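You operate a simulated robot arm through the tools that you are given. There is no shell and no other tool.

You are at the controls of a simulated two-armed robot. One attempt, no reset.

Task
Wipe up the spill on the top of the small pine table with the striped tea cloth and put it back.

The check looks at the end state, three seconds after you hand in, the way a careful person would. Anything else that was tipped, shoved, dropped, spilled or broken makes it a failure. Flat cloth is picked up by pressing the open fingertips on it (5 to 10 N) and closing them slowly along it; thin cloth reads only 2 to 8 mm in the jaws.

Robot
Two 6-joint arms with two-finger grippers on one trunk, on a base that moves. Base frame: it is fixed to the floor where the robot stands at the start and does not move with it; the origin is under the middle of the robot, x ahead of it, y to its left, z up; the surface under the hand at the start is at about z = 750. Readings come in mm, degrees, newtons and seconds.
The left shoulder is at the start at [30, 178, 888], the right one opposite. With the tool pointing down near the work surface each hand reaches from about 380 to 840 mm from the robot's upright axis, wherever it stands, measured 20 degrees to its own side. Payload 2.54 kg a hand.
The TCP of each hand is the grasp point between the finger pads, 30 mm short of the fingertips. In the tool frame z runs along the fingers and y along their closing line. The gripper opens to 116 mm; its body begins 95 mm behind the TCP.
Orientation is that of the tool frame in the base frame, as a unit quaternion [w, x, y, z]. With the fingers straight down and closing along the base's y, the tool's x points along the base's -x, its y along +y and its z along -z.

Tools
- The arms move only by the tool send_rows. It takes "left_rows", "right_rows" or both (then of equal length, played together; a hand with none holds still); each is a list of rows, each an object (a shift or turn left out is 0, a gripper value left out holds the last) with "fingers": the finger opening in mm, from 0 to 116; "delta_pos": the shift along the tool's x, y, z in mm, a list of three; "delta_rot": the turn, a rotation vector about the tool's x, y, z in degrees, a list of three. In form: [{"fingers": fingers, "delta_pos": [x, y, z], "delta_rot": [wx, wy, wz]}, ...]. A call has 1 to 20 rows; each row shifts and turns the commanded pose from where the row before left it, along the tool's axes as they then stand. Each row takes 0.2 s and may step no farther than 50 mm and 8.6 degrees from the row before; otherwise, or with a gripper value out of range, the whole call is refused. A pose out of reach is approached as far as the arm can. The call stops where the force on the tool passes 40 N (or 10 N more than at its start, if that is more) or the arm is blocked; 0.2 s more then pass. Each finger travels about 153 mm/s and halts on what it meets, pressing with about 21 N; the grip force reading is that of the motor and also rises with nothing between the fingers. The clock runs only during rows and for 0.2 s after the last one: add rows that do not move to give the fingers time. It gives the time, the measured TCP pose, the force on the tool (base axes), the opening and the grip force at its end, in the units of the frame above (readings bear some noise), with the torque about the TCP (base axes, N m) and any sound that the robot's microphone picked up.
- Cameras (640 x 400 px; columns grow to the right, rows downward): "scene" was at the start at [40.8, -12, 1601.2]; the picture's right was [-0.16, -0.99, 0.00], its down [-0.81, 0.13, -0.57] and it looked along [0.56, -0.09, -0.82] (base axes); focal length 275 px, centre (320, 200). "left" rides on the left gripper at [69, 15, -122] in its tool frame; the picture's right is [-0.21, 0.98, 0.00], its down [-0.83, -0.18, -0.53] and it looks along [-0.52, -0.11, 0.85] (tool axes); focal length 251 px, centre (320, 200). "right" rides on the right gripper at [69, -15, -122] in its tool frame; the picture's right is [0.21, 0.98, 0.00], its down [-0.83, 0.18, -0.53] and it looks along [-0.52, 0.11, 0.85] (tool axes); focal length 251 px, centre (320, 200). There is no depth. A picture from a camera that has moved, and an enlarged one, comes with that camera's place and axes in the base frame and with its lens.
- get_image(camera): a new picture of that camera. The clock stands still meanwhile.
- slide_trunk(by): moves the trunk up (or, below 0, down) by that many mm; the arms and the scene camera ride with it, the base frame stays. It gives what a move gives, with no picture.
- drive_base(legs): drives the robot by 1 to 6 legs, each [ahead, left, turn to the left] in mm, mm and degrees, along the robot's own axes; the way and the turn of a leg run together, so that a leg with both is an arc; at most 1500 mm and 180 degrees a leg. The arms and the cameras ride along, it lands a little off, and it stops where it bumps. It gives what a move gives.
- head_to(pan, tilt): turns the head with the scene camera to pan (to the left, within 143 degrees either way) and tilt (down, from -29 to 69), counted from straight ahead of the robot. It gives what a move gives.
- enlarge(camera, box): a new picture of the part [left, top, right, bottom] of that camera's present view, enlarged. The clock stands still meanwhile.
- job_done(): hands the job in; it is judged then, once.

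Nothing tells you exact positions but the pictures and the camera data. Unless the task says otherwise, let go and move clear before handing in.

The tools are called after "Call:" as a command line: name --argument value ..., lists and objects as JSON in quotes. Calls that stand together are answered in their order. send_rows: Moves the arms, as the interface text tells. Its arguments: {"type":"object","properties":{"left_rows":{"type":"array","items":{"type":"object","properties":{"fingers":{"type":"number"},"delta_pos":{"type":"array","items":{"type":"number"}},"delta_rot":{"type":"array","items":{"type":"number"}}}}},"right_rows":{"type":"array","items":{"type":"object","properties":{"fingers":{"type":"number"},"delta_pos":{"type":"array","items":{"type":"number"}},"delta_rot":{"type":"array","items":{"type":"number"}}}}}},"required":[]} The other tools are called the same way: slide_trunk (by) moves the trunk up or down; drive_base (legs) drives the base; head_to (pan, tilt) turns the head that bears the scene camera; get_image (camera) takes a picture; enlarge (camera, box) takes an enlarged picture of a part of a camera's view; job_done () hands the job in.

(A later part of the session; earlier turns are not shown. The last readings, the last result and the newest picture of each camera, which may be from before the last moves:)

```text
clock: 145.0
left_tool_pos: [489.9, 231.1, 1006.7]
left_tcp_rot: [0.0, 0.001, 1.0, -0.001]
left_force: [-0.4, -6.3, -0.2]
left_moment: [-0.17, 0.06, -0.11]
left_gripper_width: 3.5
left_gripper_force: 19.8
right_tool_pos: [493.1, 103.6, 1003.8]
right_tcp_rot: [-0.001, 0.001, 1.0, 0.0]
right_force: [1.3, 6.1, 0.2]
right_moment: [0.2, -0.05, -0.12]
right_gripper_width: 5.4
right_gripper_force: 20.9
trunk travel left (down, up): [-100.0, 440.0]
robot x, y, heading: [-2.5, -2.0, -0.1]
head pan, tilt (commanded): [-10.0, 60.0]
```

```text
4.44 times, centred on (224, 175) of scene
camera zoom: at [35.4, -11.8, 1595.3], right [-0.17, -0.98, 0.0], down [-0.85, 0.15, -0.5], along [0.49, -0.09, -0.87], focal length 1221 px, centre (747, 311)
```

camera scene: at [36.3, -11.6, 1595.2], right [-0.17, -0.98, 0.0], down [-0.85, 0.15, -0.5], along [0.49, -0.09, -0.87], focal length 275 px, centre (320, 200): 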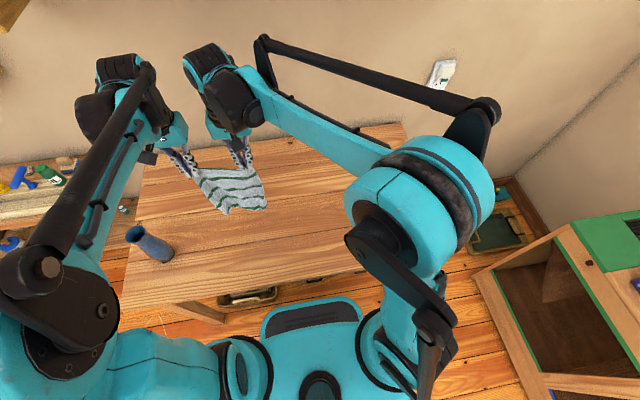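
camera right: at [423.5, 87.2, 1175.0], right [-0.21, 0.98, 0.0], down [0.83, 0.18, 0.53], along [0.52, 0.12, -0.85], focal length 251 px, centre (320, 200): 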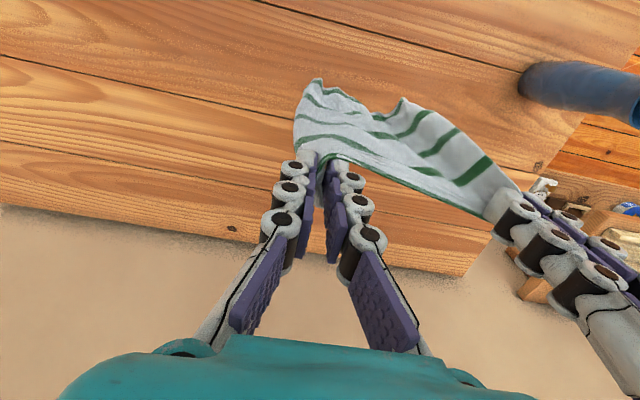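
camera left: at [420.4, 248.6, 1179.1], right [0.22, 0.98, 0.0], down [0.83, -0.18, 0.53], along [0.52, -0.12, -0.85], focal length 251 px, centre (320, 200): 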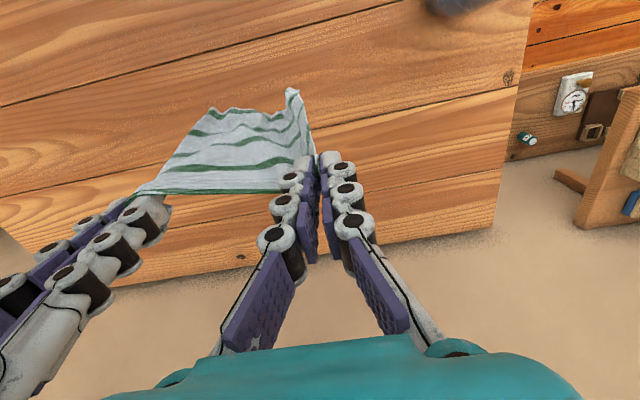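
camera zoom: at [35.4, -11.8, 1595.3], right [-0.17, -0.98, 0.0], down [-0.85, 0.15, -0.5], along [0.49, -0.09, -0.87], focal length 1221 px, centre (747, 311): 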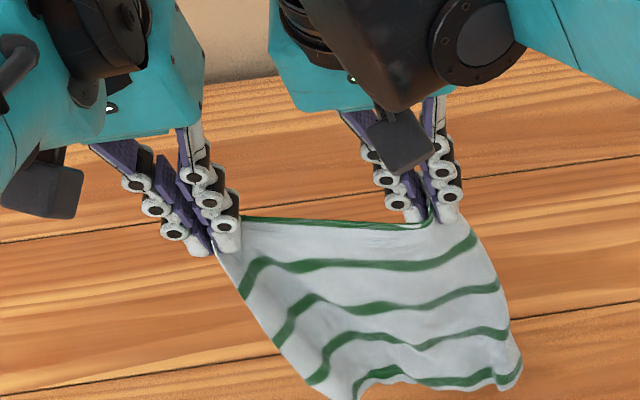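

Call:
send_rows --left_rows '[{"delta_pos": [-8, 0, 4]}, {"delta_pos": [-9, 0, 9]}, {"delta_pos": [-9.6, 0, 10.4]}, {"delta_pos": [-9.6, 0, 10.4]}, {"delta_pos": [-9.6, 0, 10.4]}, {"delta_pos": [-9.6, 0, 10.4]}, {"delta_pos": [-9.6, 0, 10.4]}, {"delta_pos": [-9.6, 0, 10.4]}, {"delta_pos": [-9.6, 0, 10.4]}, {"delta_pos": [-9.6, 0, 10.4]}, {"delta_pos": [-9.6, 0, 10.4]}, {}]' --right_rows '[{"delta_pos": [-8, 0, 4]}, {"delta_pos": [-9, 0, 9]}, {"delta_pos": [-9.6, 0, 10.4]}, {"delta_pos": [-9.6, 0, 10.4]}, {"delta_pos": [-9.6, 0, 10.4]}, {"delta_pos": [-9.6, 0, 10.4]}, {"delta_pos": [-9.6, 0, 10.4]}, {"delta_pos": [-9.6, 0, 10.4]}, {"delta_pos": [-9.6, 0, 10.4]}, {"delta_pos": [-9.6, 0, 10.4]}, {"delta_pos": [-9.6, 0, 10.4]}, {}]'

Call:
enlarge --camera "scene" --box '[160, 130, 288, 230]'

```text
clock: 147.6
left_tool_pos: [591.8, 231.2, 903.3]
left_tcp_rot: [0.0, 0.0, 1.0, 0.001]
left_force: [-1.3, -5.5, -1.2]
left_moment: [-0.14, 0.05, -0.12]
left_gripper_width: 3.7
left_gripper_force: 24.0
right_tool_pos: [595.8, 103.4, 897.7]
right_tcp_rot: [0.0, 0.0, 1.0, 0.0]
right_force: [0.8, 5.2, 0.2]
right_moment: [0.13, -0.06, -0.08]
right_gripper_width: 5.4
right_gripper_force: 21.1
trunk travel left (down, up): [-100.0, 440.0]
robot x, y, heading: [-3.9, -0.5, 0.0]
head pan, tilt (commanded): [-10.0, 60.0]
```

```text
4.00 times, centred on (224, 180) of scene
camera zoom: at [35.0, -11.9, 1595.3], right [-0.17, -0.98, 0.0], down [-0.85, 0.15, -0.5], along [0.49, -0.09, -0.87], focal length 1099 px, centre (704, 280)
```

zoom: 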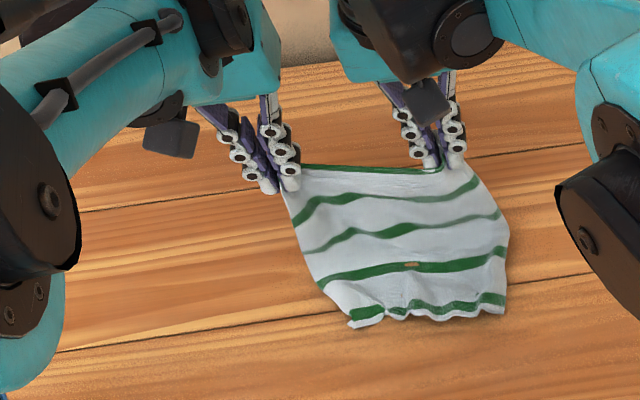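

The near hem landed about 20–25 mm too far forward (x ≈ 512). I'll reverse the lay, start further back and lower, and lay again.

Call:
send_rows --left_rows '[{"delta_pos": [9, 0, -9]}, {"delta_pos": [12, 0, -9]}, {"delta_pos": [12, 0, -9]}, {"delta_pos": [12, 0, -9]}, {"delta_pos": [12, 0, -9]}, {"delta_pos": [12, 0, -9]}, {"delta_pos": [12, 0, -9]}, {"delta_pos": [12, 0, -9]}, {"delta_pos": [12, 0, -9]}, {"delta_pos": [12, 0, -8]}, {"delta_pos": [10, 0, 0]}, {}]' --right_rows '[{"delta_pos": [9, 0, -9]}, {"delta_pos": [12, 0, -9]}, {"delta_pos": [12, 0, -9]}, {"delta_pos": [12, 0, -9]}, {"delta_pos": [12, 0, -9]}, {"delta_pos": [12, 0, -9]}, {"delta_pos": [12, 0, -9]}, {"delta_pos": [12, 0, -9]}, {"delta_pos": [12, 0, -9]}, {"delta_pos": [12, 0, -8]}, {"delta_pos": [10, 0, 0]}, {}]'

Call:
enlarge --camera "scene" --box '[160, 130, 320, 255]'

```text
clock: 150.2
left_tool_pos: [465.5, 231.0, 990.8]
left_tcp_rot: [0.0, -0.001, 1.0, 0.0]
left_force: [-1.2, -4.5, -0.7]
left_moment: [-0.11, 0.06, -0.05]
left_gripper_width: 2.5
left_gripper_force: 18.0
right_tool_pos: [468.3, 103.2, 984.8]
right_tcp_rot: [0.001, 0.0, 1.0, 0.0]
right_force: [1.4, 5.5, 0.0]
right_moment: [0.19, -0.02, -0.09]
right_gripper_width: 5.3
right_gripper_force: 21.1
trunk travel left (down, up): [-100.0, 440.0]
robot x, y, heading: [0.0, 1.9, -0.0]
head pan, tilt (commanded): [-10.0, 60.0]
```

```text
3.20 times, centred on (240, 192) of scene
camera zoom: at [35.8, -11.8, 1595.3], right [-0.17, -0.98, 0.0], down [-0.85, 0.15, -0.5], along [0.49, -0.09, -0.87], focal length 879 px, centre (576, 224)
```

zoom: 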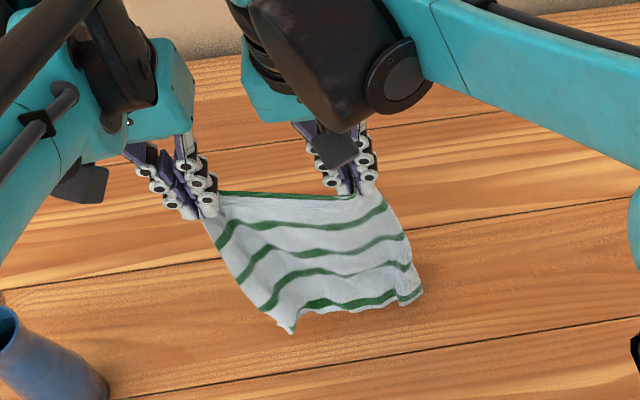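

Good, the hem now starts further back. I'll lay it forward again, finishing with a slight forward pull to take out slack.

Call:
send_rows --left_rows '[{"delta_pos": [-8, 0, 11]}, {"delta_pos": [-9, 0, 11]}, {"delta_pos": [-10, 0, 11]}, {"delta_pos": [-11, 0, 11]}, {"delta_pos": [-11, 0, 11]}, {"delta_pos": [-11, 0, 11]}, {"delta_pos": [-11, 0, 11]}, {"delta_pos": [-11, 0, 11]}, {"delta_pos": [-11, 0, 11]}, {"delta_pos": [-11, 0, 11]}, {"delta_pos": [-11, 0, 11]}, {}]' --right_rows '[{"delta_pos": [-8, 0, 11]}, {"delta_pos": [-9, 0, 11]}, {"delta_pos": [-10, 0, 11]}, {"delta_pos": [-11, 0, 11]}, {"delta_pos": [-11, 0, 11]}, {"delta_pos": [-11, 0, 11]}, {"delta_pos": [-11, 0, 11]}, {"delta_pos": [-11, 0, 11]}, {"delta_pos": [-11, 0, 11]}, {"delta_pos": [-11, 0, 11]}, {"delta_pos": [-11, 0, 11]}, {}]'

Call:
enlarge --camera "scene" --box '[160, 130, 288, 230]'

```text
clock: 152.8
left_tool_pos: [581.8, 232.5, 870.2]
left_tcp_rot: [0.0, 0.0, 1.0, 0.0]
left_force: [-1.2, -6.5, -1.0]
left_moment: [-0.19, -0.01, -0.05]
left_gripper_width: 3.4
left_gripper_force: 20.8
right_tool_pos: [584.4, 103.8, 865.2]
right_tcp_rot: [-0.001, 0.0, 1.0, 0.0]
right_force: [1.8, 4.8, -0.2]
right_moment: [0.16, -0.02, -0.09]
right_gripper_width: 5.5
right_gripper_force: 20.9
trunk travel left (down, up): [-100.0, 440.0]
robot x, y, heading: [1.3, -0.3, 0.1]
head pan, tilt (commanded): [-10.0, 60.0]
```

```text
4.00 times, centred on (224, 180) of scene
camera zoom: at [34.9, -11.9, 1595.4], right [-0.17, -0.98, 0.0], down [-0.85, 0.15, -0.5], along [0.49, -0.09, -0.87], focal length 1099 px, centre (704, 280)
```

zoom: 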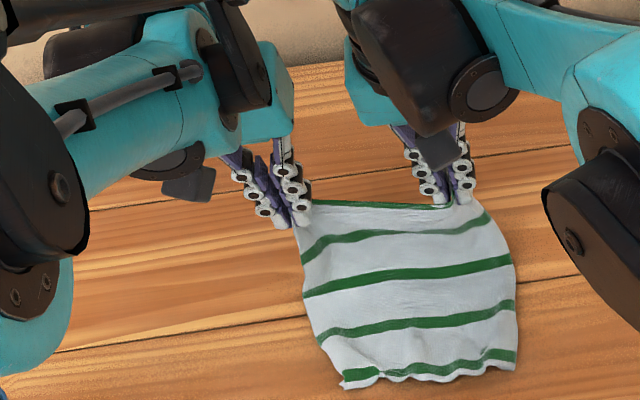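

Laying nicely. Continuing down to the table and a final gentle pull forward.

Call:
send_rows --left_rows '[{"delta_pos": [-11, 0, 11]}, {"delta_pos": [-11, 0, 11]}, {"delta_pos": [-11, 0, 11]}, {"delta_pos": [-11, 0, 11]}, {"delta_pos": [-11, 0, 11]}, {"delta_pos": [-11, 0, 11]}, {"delta_pos": [-11, 0, 10]}, {"delta_pos": [-8, 0, 6]}, {"delta_pos": [-8, 0, 2]}, {"delta_pos": [-6, 0, 0]}, {"delta_pos": [-6, 0, 0]}, {"delta_pos": [-6, 0, 0]}, {}]' --right_rows '[{"delta_pos": [-11, 0, 11]}, {"delta_pos": [-11, 0, 11]}, {"delta_pos": [-11, 0, 11]}, {"delta_pos": [-11, 0, 11]}, {"delta_pos": [-11, 0, 11]}, {"delta_pos": [-11, 0, 11]}, {"delta_pos": [-11, 0, 8]}, {"delta_pos": [-8, 0, 4]}, {"delta_pos": [-8, 0, 0]}, {"delta_pos": [-6, 0, 0]}, {"delta_pos": [-6, 0, 0]}, {"delta_pos": [-6, 0, 0]}, {}]'

Call:
enlarge --camera "scene" --box '[160, 120, 304, 230]'

Call:
get_image --camera "left"

Call:
get_image --camera "right"

```text
clock: 155.6
left_tool_pos: [693.1, 230.6, 785.5]
left_tcp_rot: [0.001, 0.0, 1.0, 0.001]
left_force: [-0.8, -5.1, 0.2]
left_moment: [-0.11, 0.01, -0.03]
left_gripper_width: 3.2
left_gripper_force: 22.7
right_tool_pos: [696.0, 103.6, 785.7]
right_tcp_rot: [0.001, 0.0, 1.0, 0.0]
right_force: [0.2, 4.9, 0.2]
right_moment: [0.1, -0.02, -0.1]
right_gripper_width: 5.1
right_gripper_force: 21.3
trunk travel left (down, up): [-100.0, 440.0]
robot x, y, heading: [-0.7, 1.6, 0.0]
head pan, tilt (commanded): [-10.0, 60.0]
```

```text
3.64 times, centred on (232, 175) of scene
camera zoom: at [35.5, -11.8, 1595.3], right [-0.17, -0.98, 0.0], down [-0.85, 0.15, -0.5], along [0.49, -0.09, -0.87], focal length 999 px, centre (640, 291)
```

zoom: 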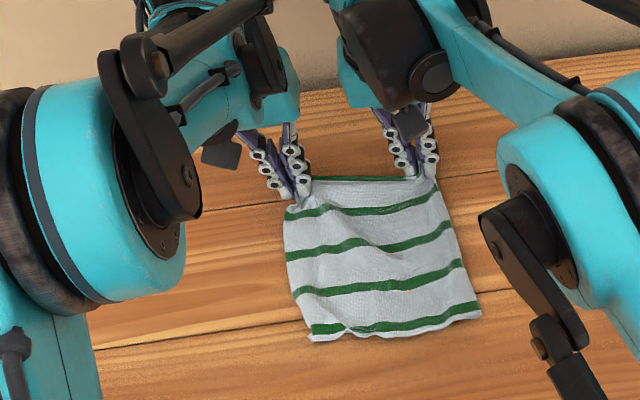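

```text
taken
camera left: at [623.7, 246.1, 907.2], right [0.21, 0.98, 0.0], down [0.83, -0.18, 0.53], along [0.52, -0.11, -0.85], focal length 251 px, centre (320, 200)
```

left: 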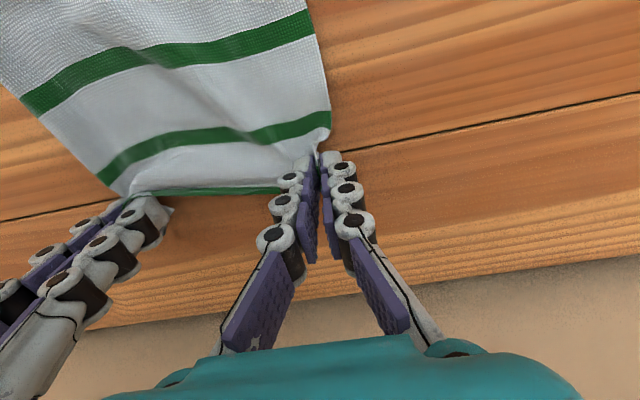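

```text
taken
camera right: at [625.4, 88.9, 908.2], right [-0.21, 0.98, 0.0], down [0.83, 0.18, 0.53], along [0.52, 0.11, -0.85], focal length 251 px, centre (320, 200)
```

right: 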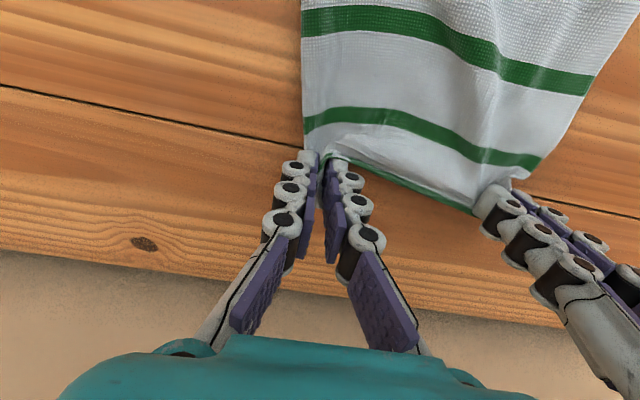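

The cloth is back in place and nearly flat. I'll release both corners gently and lift the hands clear.

Call:
send_rows --left_rows '[{"delta_pos": [0, 0, 2]}, {"fingers": 8}, {"fingers": 18}, {"fingers": 28}, {}, {"delta_pos": [0, 0, -10]}, {"delta_pos": [0, 0, -20]}, {"delta_pos": [0, 10, -25]}, {"delta_pos": [10, 25, -30]}, {"delta_pos": [20, 25, -30]}, {"delta_pos": [20, 25, -30]}, {"delta_pos": [20, 25, -30]}, {"delta_pos": [20, 25, -30]}, {}]' --right_rows '[{"delta_pos": [0, 0, 2]}, {"fingers": 8}, {"fingers": 18}, {"fingers": 28}, {}, {"delta_pos": [0, 0, -10]}, {"delta_pos": [0, 0, -20]}, {"delta_pos": [0, -10, -25]}, {"delta_pos": [10, -30, -25]}, {"delta_pos": [15, -35, -20]}, {"delta_pos": [15, -35, -20]}, {"delta_pos": [15, -40, -20]}, {"delta_pos": [15, -40, -10]}, {}]'

Call:
get_image --camera "scene"

Call:
enlarge --camera "scene" --box '[170, 130, 314, 240]'

Call:
get_image --camera "left"

```text
clock: 158.6
left_tool_pos: [602.8, 366.7, 991.2]
left_tcp_rot: [0.0, 0.001, 1.0, 0.0]
left_force: [0.5, -0.3, 0.5]
left_moment: [-0.03, 0.03, 0.01]
left_gripper_width: 28.0
left_gripper_force: 0.1
right_tool_pos: [623.2, -85.4, 934.4]
right_tcp_rot: [-0.001, 0.0, 1.0, -0.001]
right_force: [0.4, -0.2, -0.3]
right_moment: [-0.01, 0.03, -0.01]
right_gripper_width: 27.9
right_gripper_force: 0.1
trunk travel left (down, up): [-100.0, 440.0]
robot x, y, heading: [0.7, -1.5, 0.1]
head pan, tilt (commanded): [-10.0, 60.0]
```

```text
taken
camera scene: at [36.9, -11.4, 1595.2], right [-0.17, -0.98, 0.0], down [-0.85, 0.15, -0.5], along [0.49, -0.09, -0.87], focal length 275 px, centre (320, 200)
```

scene: 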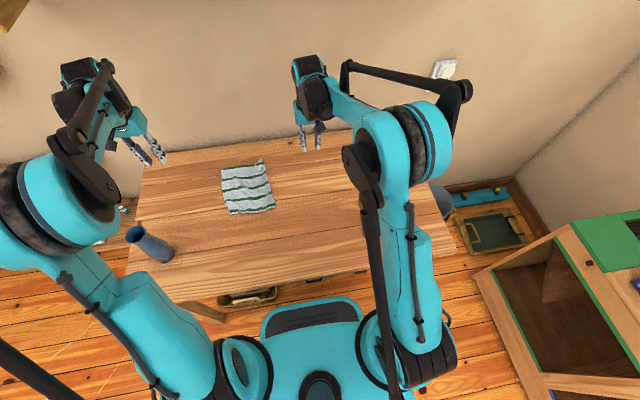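

```text
3.64 times, centred on (242, 185) of scene
camera zoom: at [36.9, -11.4, 1595.2], right [-0.17, -0.98, 0.0], down [-0.85, 0.15, -0.5], along [0.49, -0.09, -0.87], focal length 999 px, centre (604, 254)
```

zoom: 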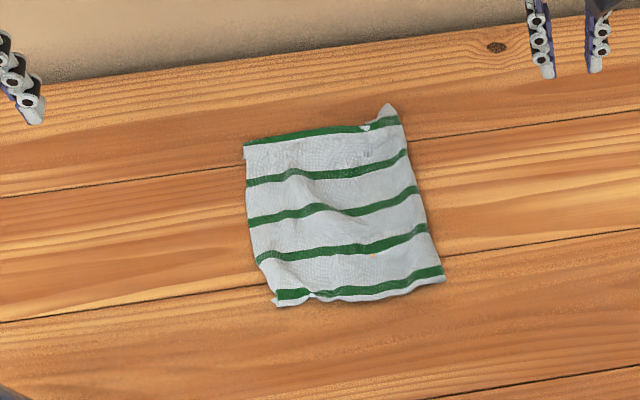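

```text
taken
camera left: at [533.8, 381.5, 1114.0], right [0.21, 0.98, 0.0], down [0.83, -0.18, 0.53], along [0.52, -0.11, -0.85], focal length 251 px, centre (320, 200)
```

left: 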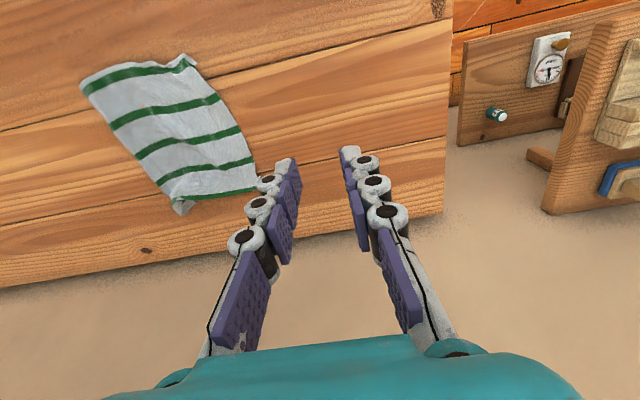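

The cloth lies back in its place, centre ≈ (610, 149) versus (602, 163) originally, only a bit narrow and wrinkled. I'll smooth it: press closed fingertips near each near corner and spread outward with both hands.

Call:
send_rows --left_rows '[{"fingers": 0, "delta_pos": [10, -20, 20]}, {"delta_pos": [10, -21, 22]}, {"delta_pos": [10, -21, 22]}, {"delta_pos": [10, -21, 22]}, {"delta_pos": [10, -21, 22]}, {"delta_pos": [10, -21, 22]}, {"delta_pos": [10, -21, 22]}, {"delta_pos": [11, -21, 22]}, {"delta_pos": [0, 0, 20]}, {}]' --right_rows '[{"fingers": 0, "delta_pos": [12, 19, 10]}, {"delta_pos": [12, 19, 15]}, {"delta_pos": [12, 19, 15]}, {"delta_pos": [13, 19, 15]}, {"delta_pos": [13, 19, 15]}, {"delta_pos": [13, 19, 15]}, {"delta_pos": [13, 19, 15]}, {"delta_pos": [13, 20, 15]}, {"delta_pos": [0, 0, 20]}, {}]'

Call:
get_image --camera "left"

Call:
get_image --camera "right"

Call:
enlarge --camera "scene" --box '[170, 130, 314, 240]'

```text
clock: 160.8
left_tool_pos: [522.2, 200.5, 792.8]
left_tcp_rot: [0.0, 0.001, 1.0, 0.0]
left_force: [0.4, 0.1, -0.8]
left_moment: [-0.02, -0.01, 0.01]
left_gripper_width: 0.0
left_gripper_force: 20.7
right_tool_pos: [520.9, 65.5, 799.5]
right_tcp_rot: [0.0, 0.0, 1.0, 0.0]
right_force: [-0.3, 0.4, 0.0]
right_moment: [0.0, -0.01, 0.03]
right_gripper_width: 0.0
right_gripper_force: 20.9
trunk travel left (down, up): [-100.0, 440.0]
robot x, y, heading: [2.1, -1.1, 0.2]
head pan, tilt (commanded): [-10.0, 60.0]
```

```text
taken
camera left: at [452.7, 216.5, 913.8], right [0.21, 0.98, 0.0], down [0.83, -0.18, 0.53], along [0.52, -0.11, -0.85], focal length 251 px, centre (320, 200)
```

left: 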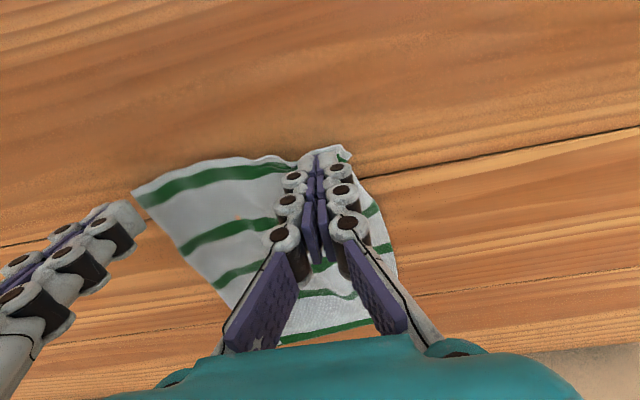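

```text
taken
camera right: at [452.4, 50.9, 921.2], right [-0.21, 0.98, 0.0], down [0.83, 0.18, 0.53], along [0.52, 0.11, -0.85], focal length 251 px, centre (320, 200)
```

right: 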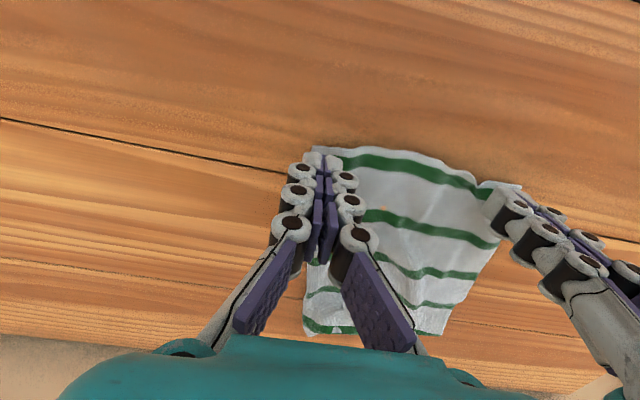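

```text
3.64 times, centred on (242, 185) of scene
camera zoom: at [34.9, -11.9, 1595.4], right [-0.17, -0.98, 0.0], down [-0.85, 0.15, -0.5], along [0.49, -0.09, -0.87], focal length 999 px, centre (604, 254)
```

zoom: 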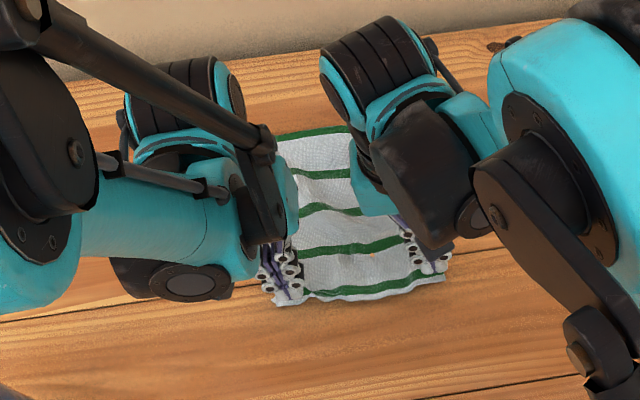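

Call:
send_rows --left_rows '[{"delta_pos": [-6, -6, 5]}, {"delta_pos": [0, 0, 4]}, {"delta_pos": [0, 0, 2]}, {}]' --right_rows '[{"delta_pos": [-8, 8, 8]}, {"delta_pos": [0, 0, 7]}, {"delta_pos": [0, 0, 3]}, {}]'

Call:
send_rows --left_rows '[{"delta_pos": [0, 0, 1]}, {}]' --right_rows '[{"delta_pos": [0, 0, 1]}, {}]'

```text
clock: 161.8
left_tool_pos: [528.3, 194.5, 783.6]
left_tcp_rot: [0.0, 0.0, 1.0, 0.0]
left_force: [-0.4, -0.3, 0.3]
left_moment: [0.0, 0.01, 0.0]
left_gripper_width: 0.0
left_gripper_force: 21.3
right_tool_pos: [531.5, 73.5, 781.8]
right_tcp_rot: [0.0, 0.0, 1.0, 0.0]
right_force: [-0.8, 0.4, -0.9]
right_moment: [0.01, -0.02, -0.04]
right_gripper_width: 0.0
right_gripper_force: 20.8
trunk travel left (down, up): [-100.0, 440.0]
robot x, y, heading: [-1.0, -3.3, -0.2]
head pan, tilt (commanded): [-10.0, 60.0]
```

```text
clock: 162.4
left_tool_pos: [526.3, 193.5, 781.4]
left_tcp_rot: [0.001, 0.001, 1.0, 0.0]
left_force: [0.3, -0.1, -0.3]
left_moment: [-0.04, -0.02, 0.01]
left_gripper_width: 0.0
left_gripper_force: 20.8
right_tool_pos: [530.8, 73.2, 781.4]
right_tcp_rot: [0.001, -0.001, 1.0, 0.0]
right_force: [-0.5, 0.9, 0.4]
right_moment: [-0.02, 0.01, 0.0]
right_gripper_width: 0.0
right_gripper_force: 20.6
trunk travel left (down, up): [-100.0, 440.0]
robot x, y, heading: [-3.9, 0.0, -0.0]
head pan, tilt (commanded): [-10.0, 60.0]
```

Call:
send_rows --left_rows '[{"delta_pos": [0, 0, 0.7]}, {}]' --right_rows '[{"delta_pos": [0, 0, 0.7]}, {}]'

Call:
send_rows --left_rows '[{"delta_pos": [0, 0, 0.6]}, {}]' --right_rows '[{"delta_pos": [0, 0, 0.6]}, {}]'

```text
clock: 163.0
left_tool_pos: [527.9, 193.2, 780.8]
left_tcp_rot: [0.0, -0.001, 1.0, 0.0]
left_force: [0.1, 0.4, 0.3]
left_moment: [-0.02, -0.01, 0.03]
left_gripper_width: 0.2
left_gripper_force: 20.9
right_tool_pos: [531.3, 74.5, 780.8]
right_tcp_rot: [-0.001, 0.0, 1.0, -0.001]
right_force: [0.0, -0.5, 0.1]
right_moment: [0.04, 0.02, -0.01]
right_gripper_width: 0.3
right_gripper_force: 21.0
trunk travel left (down, up): [-100.0, 440.0]
robot x, y, heading: [0.9, -1.0, 0.2]
head pan, tilt (commanded): [-10.0, 60.0]
```

```text
clock: 163.6
left_tool_pos: [527.7, 193.2, 780.9]
left_tcp_rot: [0.0, 0.0, 1.0, 0.0]
left_force: [-0.5, -0.5, -0.1]
left_moment: [0.01, -0.04, 0.01]
left_gripper_width: 0.0
left_gripper_force: 21.1
right_tool_pos: [530.7, 73.8, 780.8]
right_tcp_rot: [0.0, 0.0, 1.0, 0.0]
right_force: [-0.1, -0.3, 0.8]
right_moment: [0.0, 0.01, -0.01]
right_gripper_width: 0.0
right_gripper_force: 21.4
trunk travel left (down, up): [-100.0, 440.0]
robot x, y, heading: [-0.1, -0.7, 0.1]
head pan, tilt (commanded): [-10.0, 60.0]
```

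Call:
send_rows --left_rows '[{"delta_pos": [0, 0, 0.7]}, {}]' --right_rows '[{"delta_pos": [0, 0, 0.7]}, {}]'

Call:
send_rows --left_rows '[{"delta_pos": [0, 0, 0.6]}, {}]' --right_rows '[{"delta_pos": [0, 0, 0.6]}, {}]'

```text
clock: 164.2
left_tool_pos: [528.3, 194.1, 779.7]
left_tcp_rot: [0.0, 0.001, 1.0, 0.0]
left_force: [1.1, -0.4, -0.3]
left_moment: [0.03, -0.02, 0.0]
left_gripper_width: 0.1
left_gripper_force: 21.2
right_tool_pos: [531.5, 74.0, 779.5]
right_tcp_rot: [0.0, -0.001, 1.0, -0.001]
right_force: [-0.4, 0.5, 3.2]
right_moment: [0.02, 0.02, 0.02]
right_gripper_width: 0.0
right_gripper_force: 21.0
trunk travel left (down, up): [-100.0, 440.0]
robot x, y, heading: [3.1, -0.3, 0.4]
head pan, tilt (commanded): [-10.0, 60.0]
```

```text
clock: 164.8
left_tool_pos: [528.2, 194.3, 781.5]
left_tcp_rot: [0.001, 0.0, 1.0, 0.0]
left_force: [0.7, 0.6, 0.2]
left_moment: [-0.02, 0.04, -0.01]
left_gripper_width: 0.1
left_gripper_force: 21.1
right_tool_pos: [531.5, 74.1, 779.2]
right_tcp_rot: [0.0, 0.0, 1.0, 0.0]
right_force: [-0.6, 1.2, 7.5]
right_moment: [0.05, 0.05, -0.02]
right_gripper_width: 0.0
right_gripper_force: 20.7
trunk travel left (down, up): [-100.0, 440.0]
robot x, y, heading: [1.1, -0.9, -0.1]
head pan, tilt (commanded): [-10.0, 60.0]
```

The right fingertips press at 7.5 N. The left needs a little more.

Call:
send_rows --left_rows '[{"delta_pos": [0, 0, 0.7]}, {}]'

Call:
send_rows --left_rows '[{"delta_pos": [0, 0, 0.6]}, {}]'

```text
clock: 165.4
left_tool_pos: [528.2, 194.3, 779.7]
left_tcp_rot: [0.0, 0.0, 1.0, 0.0]
left_force: [-0.4, 0.2, 1.4]
left_moment: [-0.04, 0.03, 0.03]
left_gripper_width: 0.0
left_gripper_force: 20.6
right_tool_pos: [531.8, 73.4, 778.4]
right_tcp_rot: [0.001, 0.0, 1.0, 0.0]
right_force: [0.6, 2.1, 7.9]
right_moment: [0.08, 0.0, 0.0]
right_gripper_width: 0.1
right_gripper_force: 21.4
trunk travel left (down, up): [-100.0, 440.0]
robot x, y, heading: [2.0, 1.5, 0.4]
head pan, tilt (commanded): [-10.0, 60.0]
```

```text
clock: 166.0
left_tool_pos: [527.3, 194.1, 778.9]
left_tcp_rot: [-0.001, 0.0, 1.0, 0.0]
left_force: [0.9, -0.6, 3.6]
left_moment: [-0.04, -0.01, 0.01]
left_gripper_width: 0.0
left_gripper_force: 21.1
right_tool_pos: [532.5, 73.9, 779.3]
right_tcp_rot: [0.0, 0.0, 1.0, -0.001]
right_force: [1.6, 2.0, 6.5]
right_moment: [0.09, 0.04, -0.01]
right_gripper_width: 0.0
right_gripper_force: 20.8
trunk travel left (down, up): [-100.0, 440.0]
robot x, y, heading: [2.3, -0.7, 0.1]
head pan, tilt (commanded): [-10.0, 60.0]
```

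Call:
send_rows --left_rows '[{"delta_pos": [0, 0, 0.4]}, {"delta_pos": [1, 4, 0]}, {"delta_pos": [2, 5, 0]}, {"delta_pos": [2, 5, 0]}, {"delta_pos": [2, 5, 0]}, {"delta_pos": [2, 5, 0]}, {}]' --right_rows '[{}, {"delta_pos": [1, -0.5, 0]}, {"delta_pos": [2, -1, 0]}, {"delta_pos": [2, -1, 0]}, {"delta_pos": [2, -1, 0]}, {"delta_pos": [2, -1, 0]}, {}]'

Call:
get_image --camera "left"

Call:
enlarge --camera "scene" --box '[170, 130, 314, 240]'

```text
clock: 167.6
left_tool_pos: [518.6, 216.6, 778.8]
left_tcp_rot: [0.001, 0.0, 1.0, 0.0]
left_force: [1.2, -4.0, 6.0]
left_moment: [-0.09, 0.04, 0.02]
left_gripper_width: 0.2
left_gripper_force: 21.0
right_tool_pos: [522.5, 69.2, 779.6]
right_tcp_rot: [0.0, 0.0, 1.0, 0.0]
right_force: [2.8, 3.8, 9.6]
right_moment: [0.1, -0.01, -0.02]
right_gripper_width: 0.1
right_gripper_force: 20.9
trunk travel left (down, up): [-100.0, 440.0]
robot x, y, heading: [-3.3, 0.3, 0.0]
head pan, tilt (commanded): [-10.0, 60.0]
```

```text
taken
camera left: at [449.7, 232.1, 900.9], right [0.21, 0.98, 0.0], down [0.83, -0.18, 0.53], along [0.52, -0.11, -0.85], focal length 251 px, centre (320, 200)
```

left: 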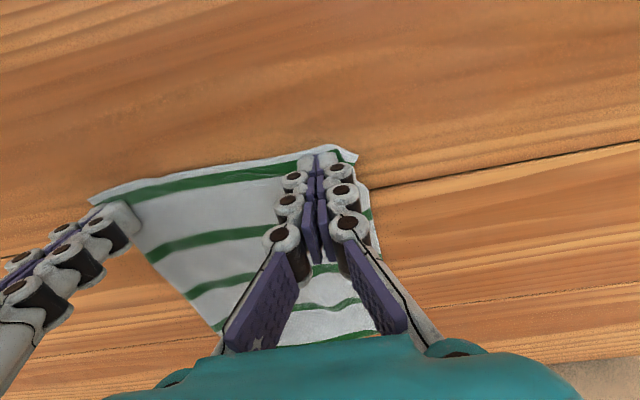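

```text
3.64 times, centred on (242, 185) of scene
camera zoom: at [34.7, -12.1, 1595.4], right [-0.17, -0.98, 0.0], down [-0.85, 0.15, -0.5], along [0.49, -0.09, -0.87], focal length 999 px, centre (604, 254)
```

zoom: 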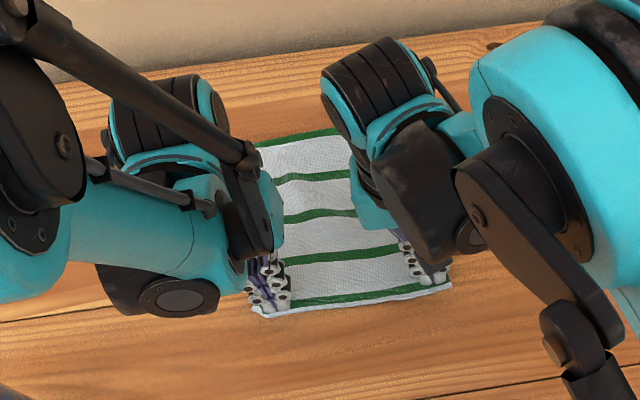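

The press-and-spread works well. Continuing a bit further.

Call:
send_rows --left_rows '[{"delta_pos": [2, 5, 0]}, {"delta_pos": [2, 5, 0]}, {"delta_pos": [2, 5, 0]}, {"delta_pos": [2, 5, 0]}, {"delta_pos": [2, 5, 0]}, {"delta_pos": [2, 5, 0]}, {}]' --right_rows '[{"delta_pos": [2, -1.5, 0]}, {"delta_pos": [2, -1.5, 0]}, {"delta_pos": [2, -1.5, 0]}, {"delta_pos": [2, -1.5, 0]}, {"delta_pos": [2, -1.5, 0]}, {"delta_pos": [2, -1.5, 0]}, {}]'

Call:
get_image --camera "left"

Call:
get_image --camera "right"

Call:
enlarge --camera "scene" --box '[170, 130, 314, 240]'

```text
clock: 169.2
left_tool_pos: [505.9, 245.8, 778.3]
left_tcp_rot: [0.0, -0.001, 1.0, 0.0]
left_force: [1.7, -1.8, 11.0]
left_moment: [-0.13, -0.05, 0.01]
left_gripper_width: 0.1
left_gripper_force: 21.0
right_tool_pos: [510.1, 59.7, 779.4]
right_tcp_rot: [0.0, 0.0, 1.0, 0.0]
right_force: [-0.2, -0.3, 0.0]
right_moment: [0.01, 0.01, 0.02]
right_gripper_width: 0.0
right_gripper_force: 20.5
trunk travel left (down, up): [-100.0, 440.0]
robot x, y, heading: [0.1, 1.7, 0.3]
head pan, tilt (commanded): [-10.0, 60.0]
```

```text
taken
camera left: at [436.9, 261.1, 901.4], right [0.21, 0.98, 0.0], down [0.83, -0.18, 0.53], along [0.52, -0.11, -0.85], focal length 251 px, centre (320, 200)
```

left: 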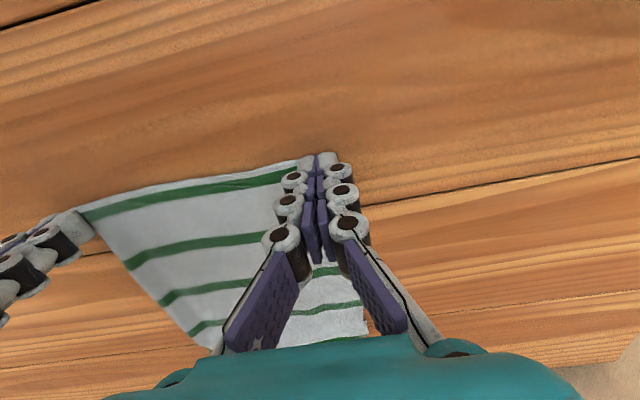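

```text
taken
camera right: at [440.0, 45.4, 900.4], right [-0.21, 0.98, 0.0], down [0.83, 0.18, 0.53], along [0.52, 0.11, -0.85], focal length 251 px, centre (320, 200)
```

right: 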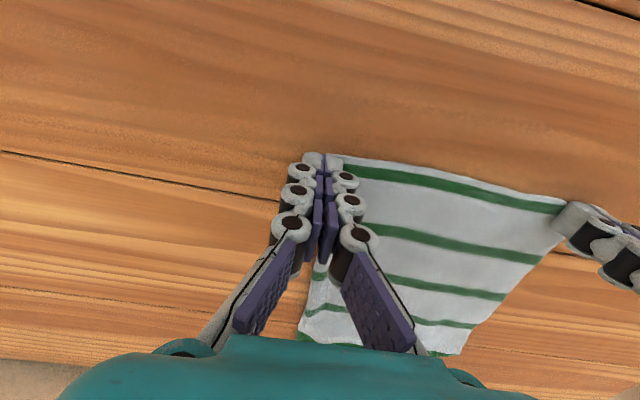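

```text
3.64 times, centred on (242, 185) of scene
camera zoom: at [34.7, -12.6, 1595.4], right [-0.17, -0.98, 0.0], down [-0.85, 0.15, -0.5], along [0.49, -0.09, -0.87], focal length 999 px, centre (604, 254)
```

zoom: 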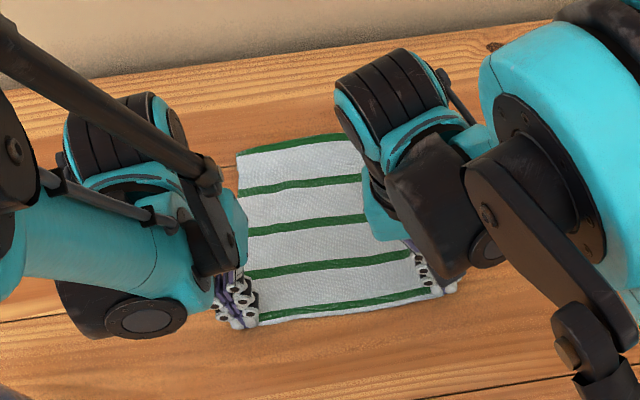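

The near half is flat now. I'll lift both hands straight up, back off and check.

Call:
send_rows --left_rows '[{"delta_pos": [0, 0, -10]}, {"delta_pos": [0, 0, -20]}, {"delta_pos": [0, 20, -30]}, {"delta_pos": [0, 30, -30]}, {"delta_pos": [0, 30, -30]}, {"delta_pos": [0, 20, -30]}, {}]' --right_rows '[{"delta_pos": [0, 0, -10]}, {"delta_pos": [0, 0, -20]}, {"delta_pos": [0, -30, -30]}, {"delta_pos": [0, -40, -20]}, {"delta_pos": [0, -40, -20]}, {"delta_pos": [0, -40, -10]}, {}]'

Call:
get_image --camera "scene"

Call:
enlarge --camera "scene" --box '[170, 130, 314, 240]'

```text
clock: 170.8
left_tool_pos: [510.2, 347.0, 927.6]
left_tcp_rot: [0.001, 0.0, 1.0, -0.001]
left_force: [0.0, 0.1, -0.1]
left_moment: [0.01, 0.0, 0.0]
left_gripper_width: 0.0
left_gripper_force: 20.6
right_tool_pos: [511.2, -87.7, 892.2]
right_tcp_rot: [0.0, 0.001, 1.0, 0.0]
right_force: [-0.6, 0.0, -0.3]
right_moment: [-0.02, 0.02, 0.0]
right_gripper_width: 0.2
right_gripper_force: 21.0
trunk travel left (down, up): [-100.0, 440.0]
robot x, y, heading: [2.7, 1.9, 0.2]
head pan, tilt (commanded): [-10.0, 60.0]
```

```text
taken
camera scene: at [35.9, -11.3, 1595.2], right [-0.17, -0.98, 0.0], down [-0.85, 0.15, -0.5], along [0.49, -0.09, -0.87], focal length 275 px, centre (320, 200)
```

scene: 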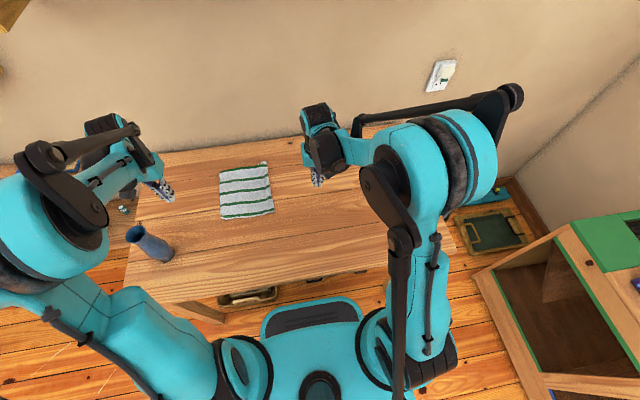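

```text
3.64 times, centred on (242, 185) of scene
camera zoom: at [35.9, -11.3, 1595.2], right [-0.17, -0.98, 0.0], down [-0.85, 0.15, -0.5], along [0.49, -0.09, -0.87], focal length 999 px, centre (604, 254)
```

zoom: 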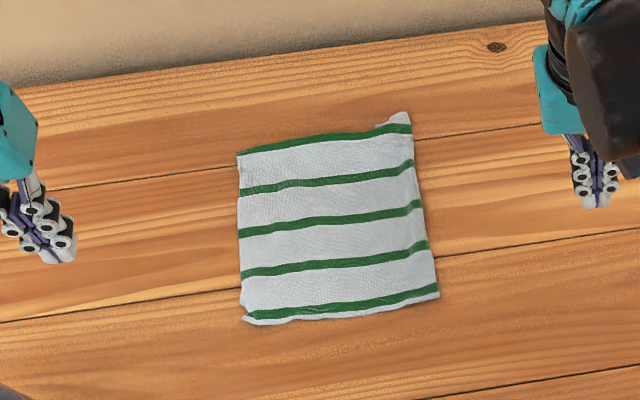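

Much better: the cloth is flat, about 180 × 205 mm, close to its original spot. I'll repeat the press-and-spread once on the far corners to bring the width back.

Call:
send_rows --left_rows '[{"delta_pos": [-23, -10, 5]}, {"delta_pos": [-23, -15, 15]}, {"delta_pos": [-23, -16, 18]}, {"delta_pos": [-24, -16, 20]}, {"delta_pos": [-24, -16, 22]}, {"delta_pos": [-24, -17, 22]}, {"delta_pos": [-23, -17, 22]}, {"delta_pos": [0, 0, 10]}, {}]' --right_rows '[{"delta_pos": [-25, 20, 5]}, {"delta_pos": [-26, 25, 8]}, {"delta_pos": [-26, 26, 10]}, {"delta_pos": [-26, 26, 15]}, {"delta_pos": [-26, 26, 18]}, {"delta_pos": [-26, 26, 18]}, {"delta_pos": [-26, 26, 18]}, {"delta_pos": [0, 0, 7]}, {}]'

Call:
get_image --camera "left"

Call:
get_image --camera "right"

```text
clock: 172.8
left_tool_pos: [669.9, 240.2, 792.6]
left_tcp_rot: [-0.001, 0.0, 1.0, 0.0]
left_force: [0.4, 0.5, -0.5]
left_moment: [-0.01, 0.01, -0.02]
left_gripper_width: 0.0
left_gripper_force: 21.0
right_tool_pos: [691.3, 84.7, 791.8]
right_tcp_rot: [0.0, 0.0, 1.0, -0.001]
right_force: [-0.1, -0.5, 0.5]
right_moment: [0.02, -0.01, -0.02]
right_gripper_width: 0.2
right_gripper_force: 20.4
trunk travel left (down, up): [-100.0, 440.0]
robot x, y, heading: [-1.7, 0.5, 0.0]
head pan, tilt (commanded): [-10.0, 60.0]
```

```text
taken
camera left: at [601.6, 255.0, 915.2], right [0.21, 0.98, 0.0], down [0.83, -0.18, 0.53], along [0.52, -0.11, -0.85], focal length 251 px, centre (320, 200)
```

left: 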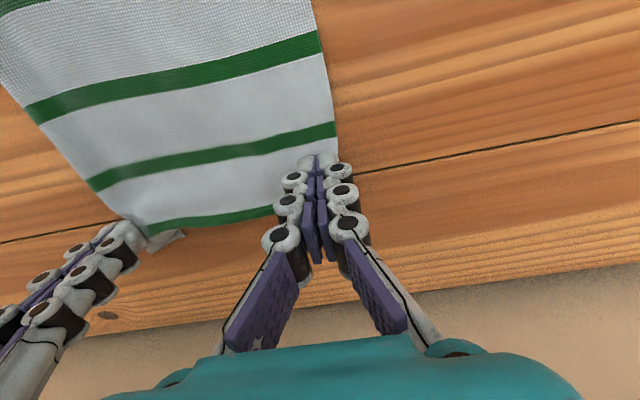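

```text
taken
camera right: at [622.2, 71.1, 912.2], right [-0.21, 0.98, 0.0], down [0.83, 0.18, 0.53], along [0.52, 0.11, -0.85], focal length 251 px, centre (320, 200)
```

right: 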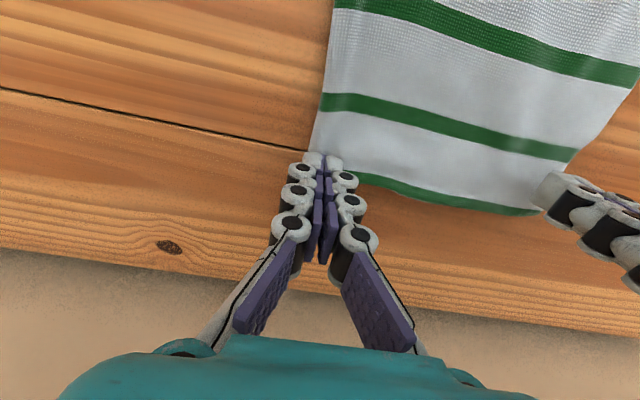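

Call:
send_rows --left_rows '[{"delta_pos": [0, -3, 6]}, {"delta_pos": [0, 0, 4]}, {"delta_pos": [0, 0, 2]}, {}]' --right_rows '[{"delta_pos": [2, 10, 6]}, {"delta_pos": [0, 0, 4]}, {"delta_pos": [0, 0, 1.5]}, {}]'

Call:
send_rows --left_rows '[{"delta_pos": [0, 0, 1]}, {}]' --right_rows '[{"delta_pos": [0, 0, 0.8]}, {}]'

```text
clock: 173.8
left_tool_pos: [669.5, 238.5, 782.4]
left_tcp_rot: [0.0, -0.001, 1.0, 0.0]
left_force: [0.0, 1.2, -0.5]
left_moment: [-0.01, 0.0, -0.01]
left_gripper_width: 0.2
left_gripper_force: 21.4
right_tool_pos: [687.9, 95.8, 778.2]
right_tcp_rot: [0.0, 0.0, 1.0, -0.001]
right_force: [-0.1, -0.8, 5.9]
right_moment: [0.04, 0.02, 0.03]
right_gripper_width: 0.0
right_gripper_force: 20.8
trunk travel left (down, up): [-100.0, 440.0]
robot x, y, heading: [-1.7, -2.3, 0.2]
head pan, tilt (commanded): [-10.0, 60.0]
```

```text
clock: 174.4
left_tool_pos: [669.7, 238.9, 783.4]
left_tcp_rot: [0.001, 0.0, 1.0, 0.0]
left_force: [0.5, 0.1, 0.5]
left_moment: [0.01, 0.02, 0.01]
left_gripper_width: 0.2
left_gripper_force: 20.8
right_tool_pos: [687.7, 94.5, 779.9]
right_tcp_rot: [0.001, 0.0, 1.0, 0.0]
right_force: [4.5, 3.6, 19.0]
right_moment: [0.14, -0.08, -0.01]
right_gripper_width: 0.1
right_gripper_force: 21.3
trunk travel left (down, up): [-100.0, 440.0]
robot x, y, heading: [2.0, -1.4, 0.1]
head pan, tilt (commanded): [-10.0, 60.0]
```

Call:
send_rows --left_rows '[{"delta_pos": [0, 0, 1.2]}, {}]' --right_rows '[{"delta_pos": [0, 0, -0.7]}, {}]'

Call:
send_rows --left_rows '[{"delta_pos": [0, 0, 1]}, {}]'

Call:
send_rows --left_rows '[{"delta_pos": [0, 0, 0.7]}, {}]'

```text
clock: 175.0
left_tool_pos: [669.2, 239.4, 781.8]
left_tcp_rot: [0.001, 0.001, 1.0, 0.0]
left_force: [0.7, 0.4, -0.6]
left_moment: [-0.02, 0.0, 0.02]
left_gripper_width: 0.0
left_gripper_force: 21.0
right_tool_pos: [687.8, 95.0, 778.5]
right_tcp_rot: [0.001, 0.0, 1.0, 0.0]
right_force: [4.4, 1.4, 18.1]
right_moment: [0.13, -0.11, -0.03]
right_gripper_width: 0.0
right_gripper_force: 21.0
trunk travel left (down, up): [-100.0, 440.0]
robot x, y, heading: [-2.3, -2.5, -0.2]
head pan, tilt (commanded): [-10.0, 60.0]
```

```text
clock: 175.6
left_tool_pos: [668.9, 238.5, 779.8]
left_tcp_rot: [0.001, 0.0, 1.0, 0.0]
left_force: [0.6, -0.2, -0.5]
left_moment: [-0.01, 0.0, 0.02]
left_gripper_width: 0.1
left_gripper_force: 21.4
right_tool_pos: [687.1, 95.2, 778.9]
right_tcp_rot: [0.001, 0.0, 1.0, 0.0]
right_force: [4.2, 1.5, 18.2]
right_moment: [0.09, -0.11, -0.02]
right_gripper_width: 0.0
right_gripper_force: 21.1
trunk travel left (down, up): [-100.0, 440.0]
robot x, y, heading: [-2.4, 2.0, 0.1]
head pan, tilt (commanded): [-10.0, 60.0]
```

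```text
clock: 176.2
left_tool_pos: [669.1, 237.5, 779.5]
left_tcp_rot: [0.002, 0.0, 1.0, 0.0]
left_force: [0.4, 0.4, 0.2]
left_moment: [0.03, -0.04, 0.02]
left_gripper_width: 0.1
left_gripper_force: 21.0
right_tool_pos: [687.1, 94.9, 779.1]
right_tcp_rot: [0.002, 0.0, 1.0, 0.0]
right_force: [4.9, 0.9, 18.2]
right_moment: [0.14, -0.12, 0.0]
right_gripper_width: 0.0
right_gripper_force: 20.8
trunk travel left (down, up): [-100.0, 440.0]
robot x, y, heading: [-1.0, 1.7, 0.2]
head pan, tilt (commanded): [-10.0, 60.0]
```

Call:
send_rows --left_rows '[{"delta_pos": [0, 0, 0.8]}, {}]' --right_rows '[{"delta_pos": [0, 0, -0.8]}, {}]'

Call:
send_rows --left_rows '[{"delta_pos": [0, 0, 0.6]}, {}]'

```text
clock: 176.8
left_tool_pos: [669.5, 238.5, 777.6]
left_tcp_rot: [0.0, 0.0, 1.0, -0.001]
left_force: [-1.8, -0.9, 6.0]
left_moment: [0.0, 0.03, -0.01]
left_gripper_width: 0.2
left_gripper_force: 20.5
right_tool_pos: [687.0, 94.9, 779.2]
right_tcp_rot: [0.001, 0.0, 1.0, 0.0]
right_force: [-1.1, -0.2, 3.5]
right_moment: [0.05, 0.01, -0.03]
right_gripper_width: 0.0
right_gripper_force: 21.0
trunk travel left (down, up): [-100.0, 440.0]
robot x, y, heading: [-0.2, -1.8, -0.1]
head pan, tilt (commanded): [-10.0, 60.0]
```

```text
clock: 177.4
left_tool_pos: [668.9, 237.4, 777.9]
left_tcp_rot: [0.001, 0.001, 1.0, -0.001]
left_force: [1.0, -2.8, 16.2]
left_moment: [0.02, -0.02, -0.02]
left_gripper_width: 0.0
left_gripper_force: 20.6
right_tool_pos: [689.2, 94.7, 779.3]
right_tcp_rot: [0.001, 0.001, 1.0, 0.001]
right_force: [0.1, 0.2, 0.1]
right_moment: [-0.01, 0.01, 0.01]
right_gripper_width: 0.0
right_gripper_force: 21.5
trunk travel left (down, up): [-100.0, 440.0]
robot x, y, heading: [0.3, -3.1, -0.2]
head pan, tilt (commanded): [-10.0, 60.0]
```

Call:
send_rows --left_rows '[{"delta_pos": [0, 0, -0.4]}, {}]' --right_rows '[{"delta_pos": [0, 0, 0.6]}, {}]'

```text
clock: 178.0
left_tool_pos: [669.0, 238.3, 779.0]
left_tcp_rot: [0.001, 0.0, 1.0, 0.001]
left_force: [4.0, -0.2, 19.9]
left_moment: [0.09, -0.11, -0.01]
left_gripper_width: 0.2
left_gripper_force: 21.2
right_tool_pos: [690.0, 94.4, 779.4]
right_tcp_rot: [0.0, 0.0, 1.0, 0.001]
right_force: [-0.7, 0.6, 0.6]
right_moment: [0.01, -0.01, 0.0]
right_gripper_width: 0.0
right_gripper_force: 21.1
trunk travel left (down, up): [-100.0, 440.0]
robot x, y, heading: [-4.5, -3.8, 0.1]
head pan, tilt (commanded): [-10.0, 60.0]
```

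Call:
send_rows --left_rows '[{"delta_pos": [0, 0, -0.6]}, {}]' --right_rows '[{"delta_pos": [0, 0, 0.5]}, {}]'

```text
clock: 178.6
left_tool_pos: [669.4, 237.3, 777.7]
left_tcp_rot: [0.0, 0.0, 1.0, 0.0]
left_force: [0.0, 0.9, 5.2]
left_moment: [0.02, -0.01, -0.03]
left_gripper_width: 0.0
left_gripper_force: 21.2
right_tool_pos: [689.1, 96.0, 779.5]
right_tcp_rot: [-0.001, -0.001, 1.0, 0.001]
right_force: [-1.8, -1.5, 6.4]
right_moment: [-0.03, -0.01, -0.03]
right_gripper_width: 0.2
right_gripper_force: 20.7
trunk travel left (down, up): [-100.0, 440.0]
robot x, y, heading: [1.9, -2.6, -0.3]
head pan, tilt (commanded): [-10.0, 60.0]
```

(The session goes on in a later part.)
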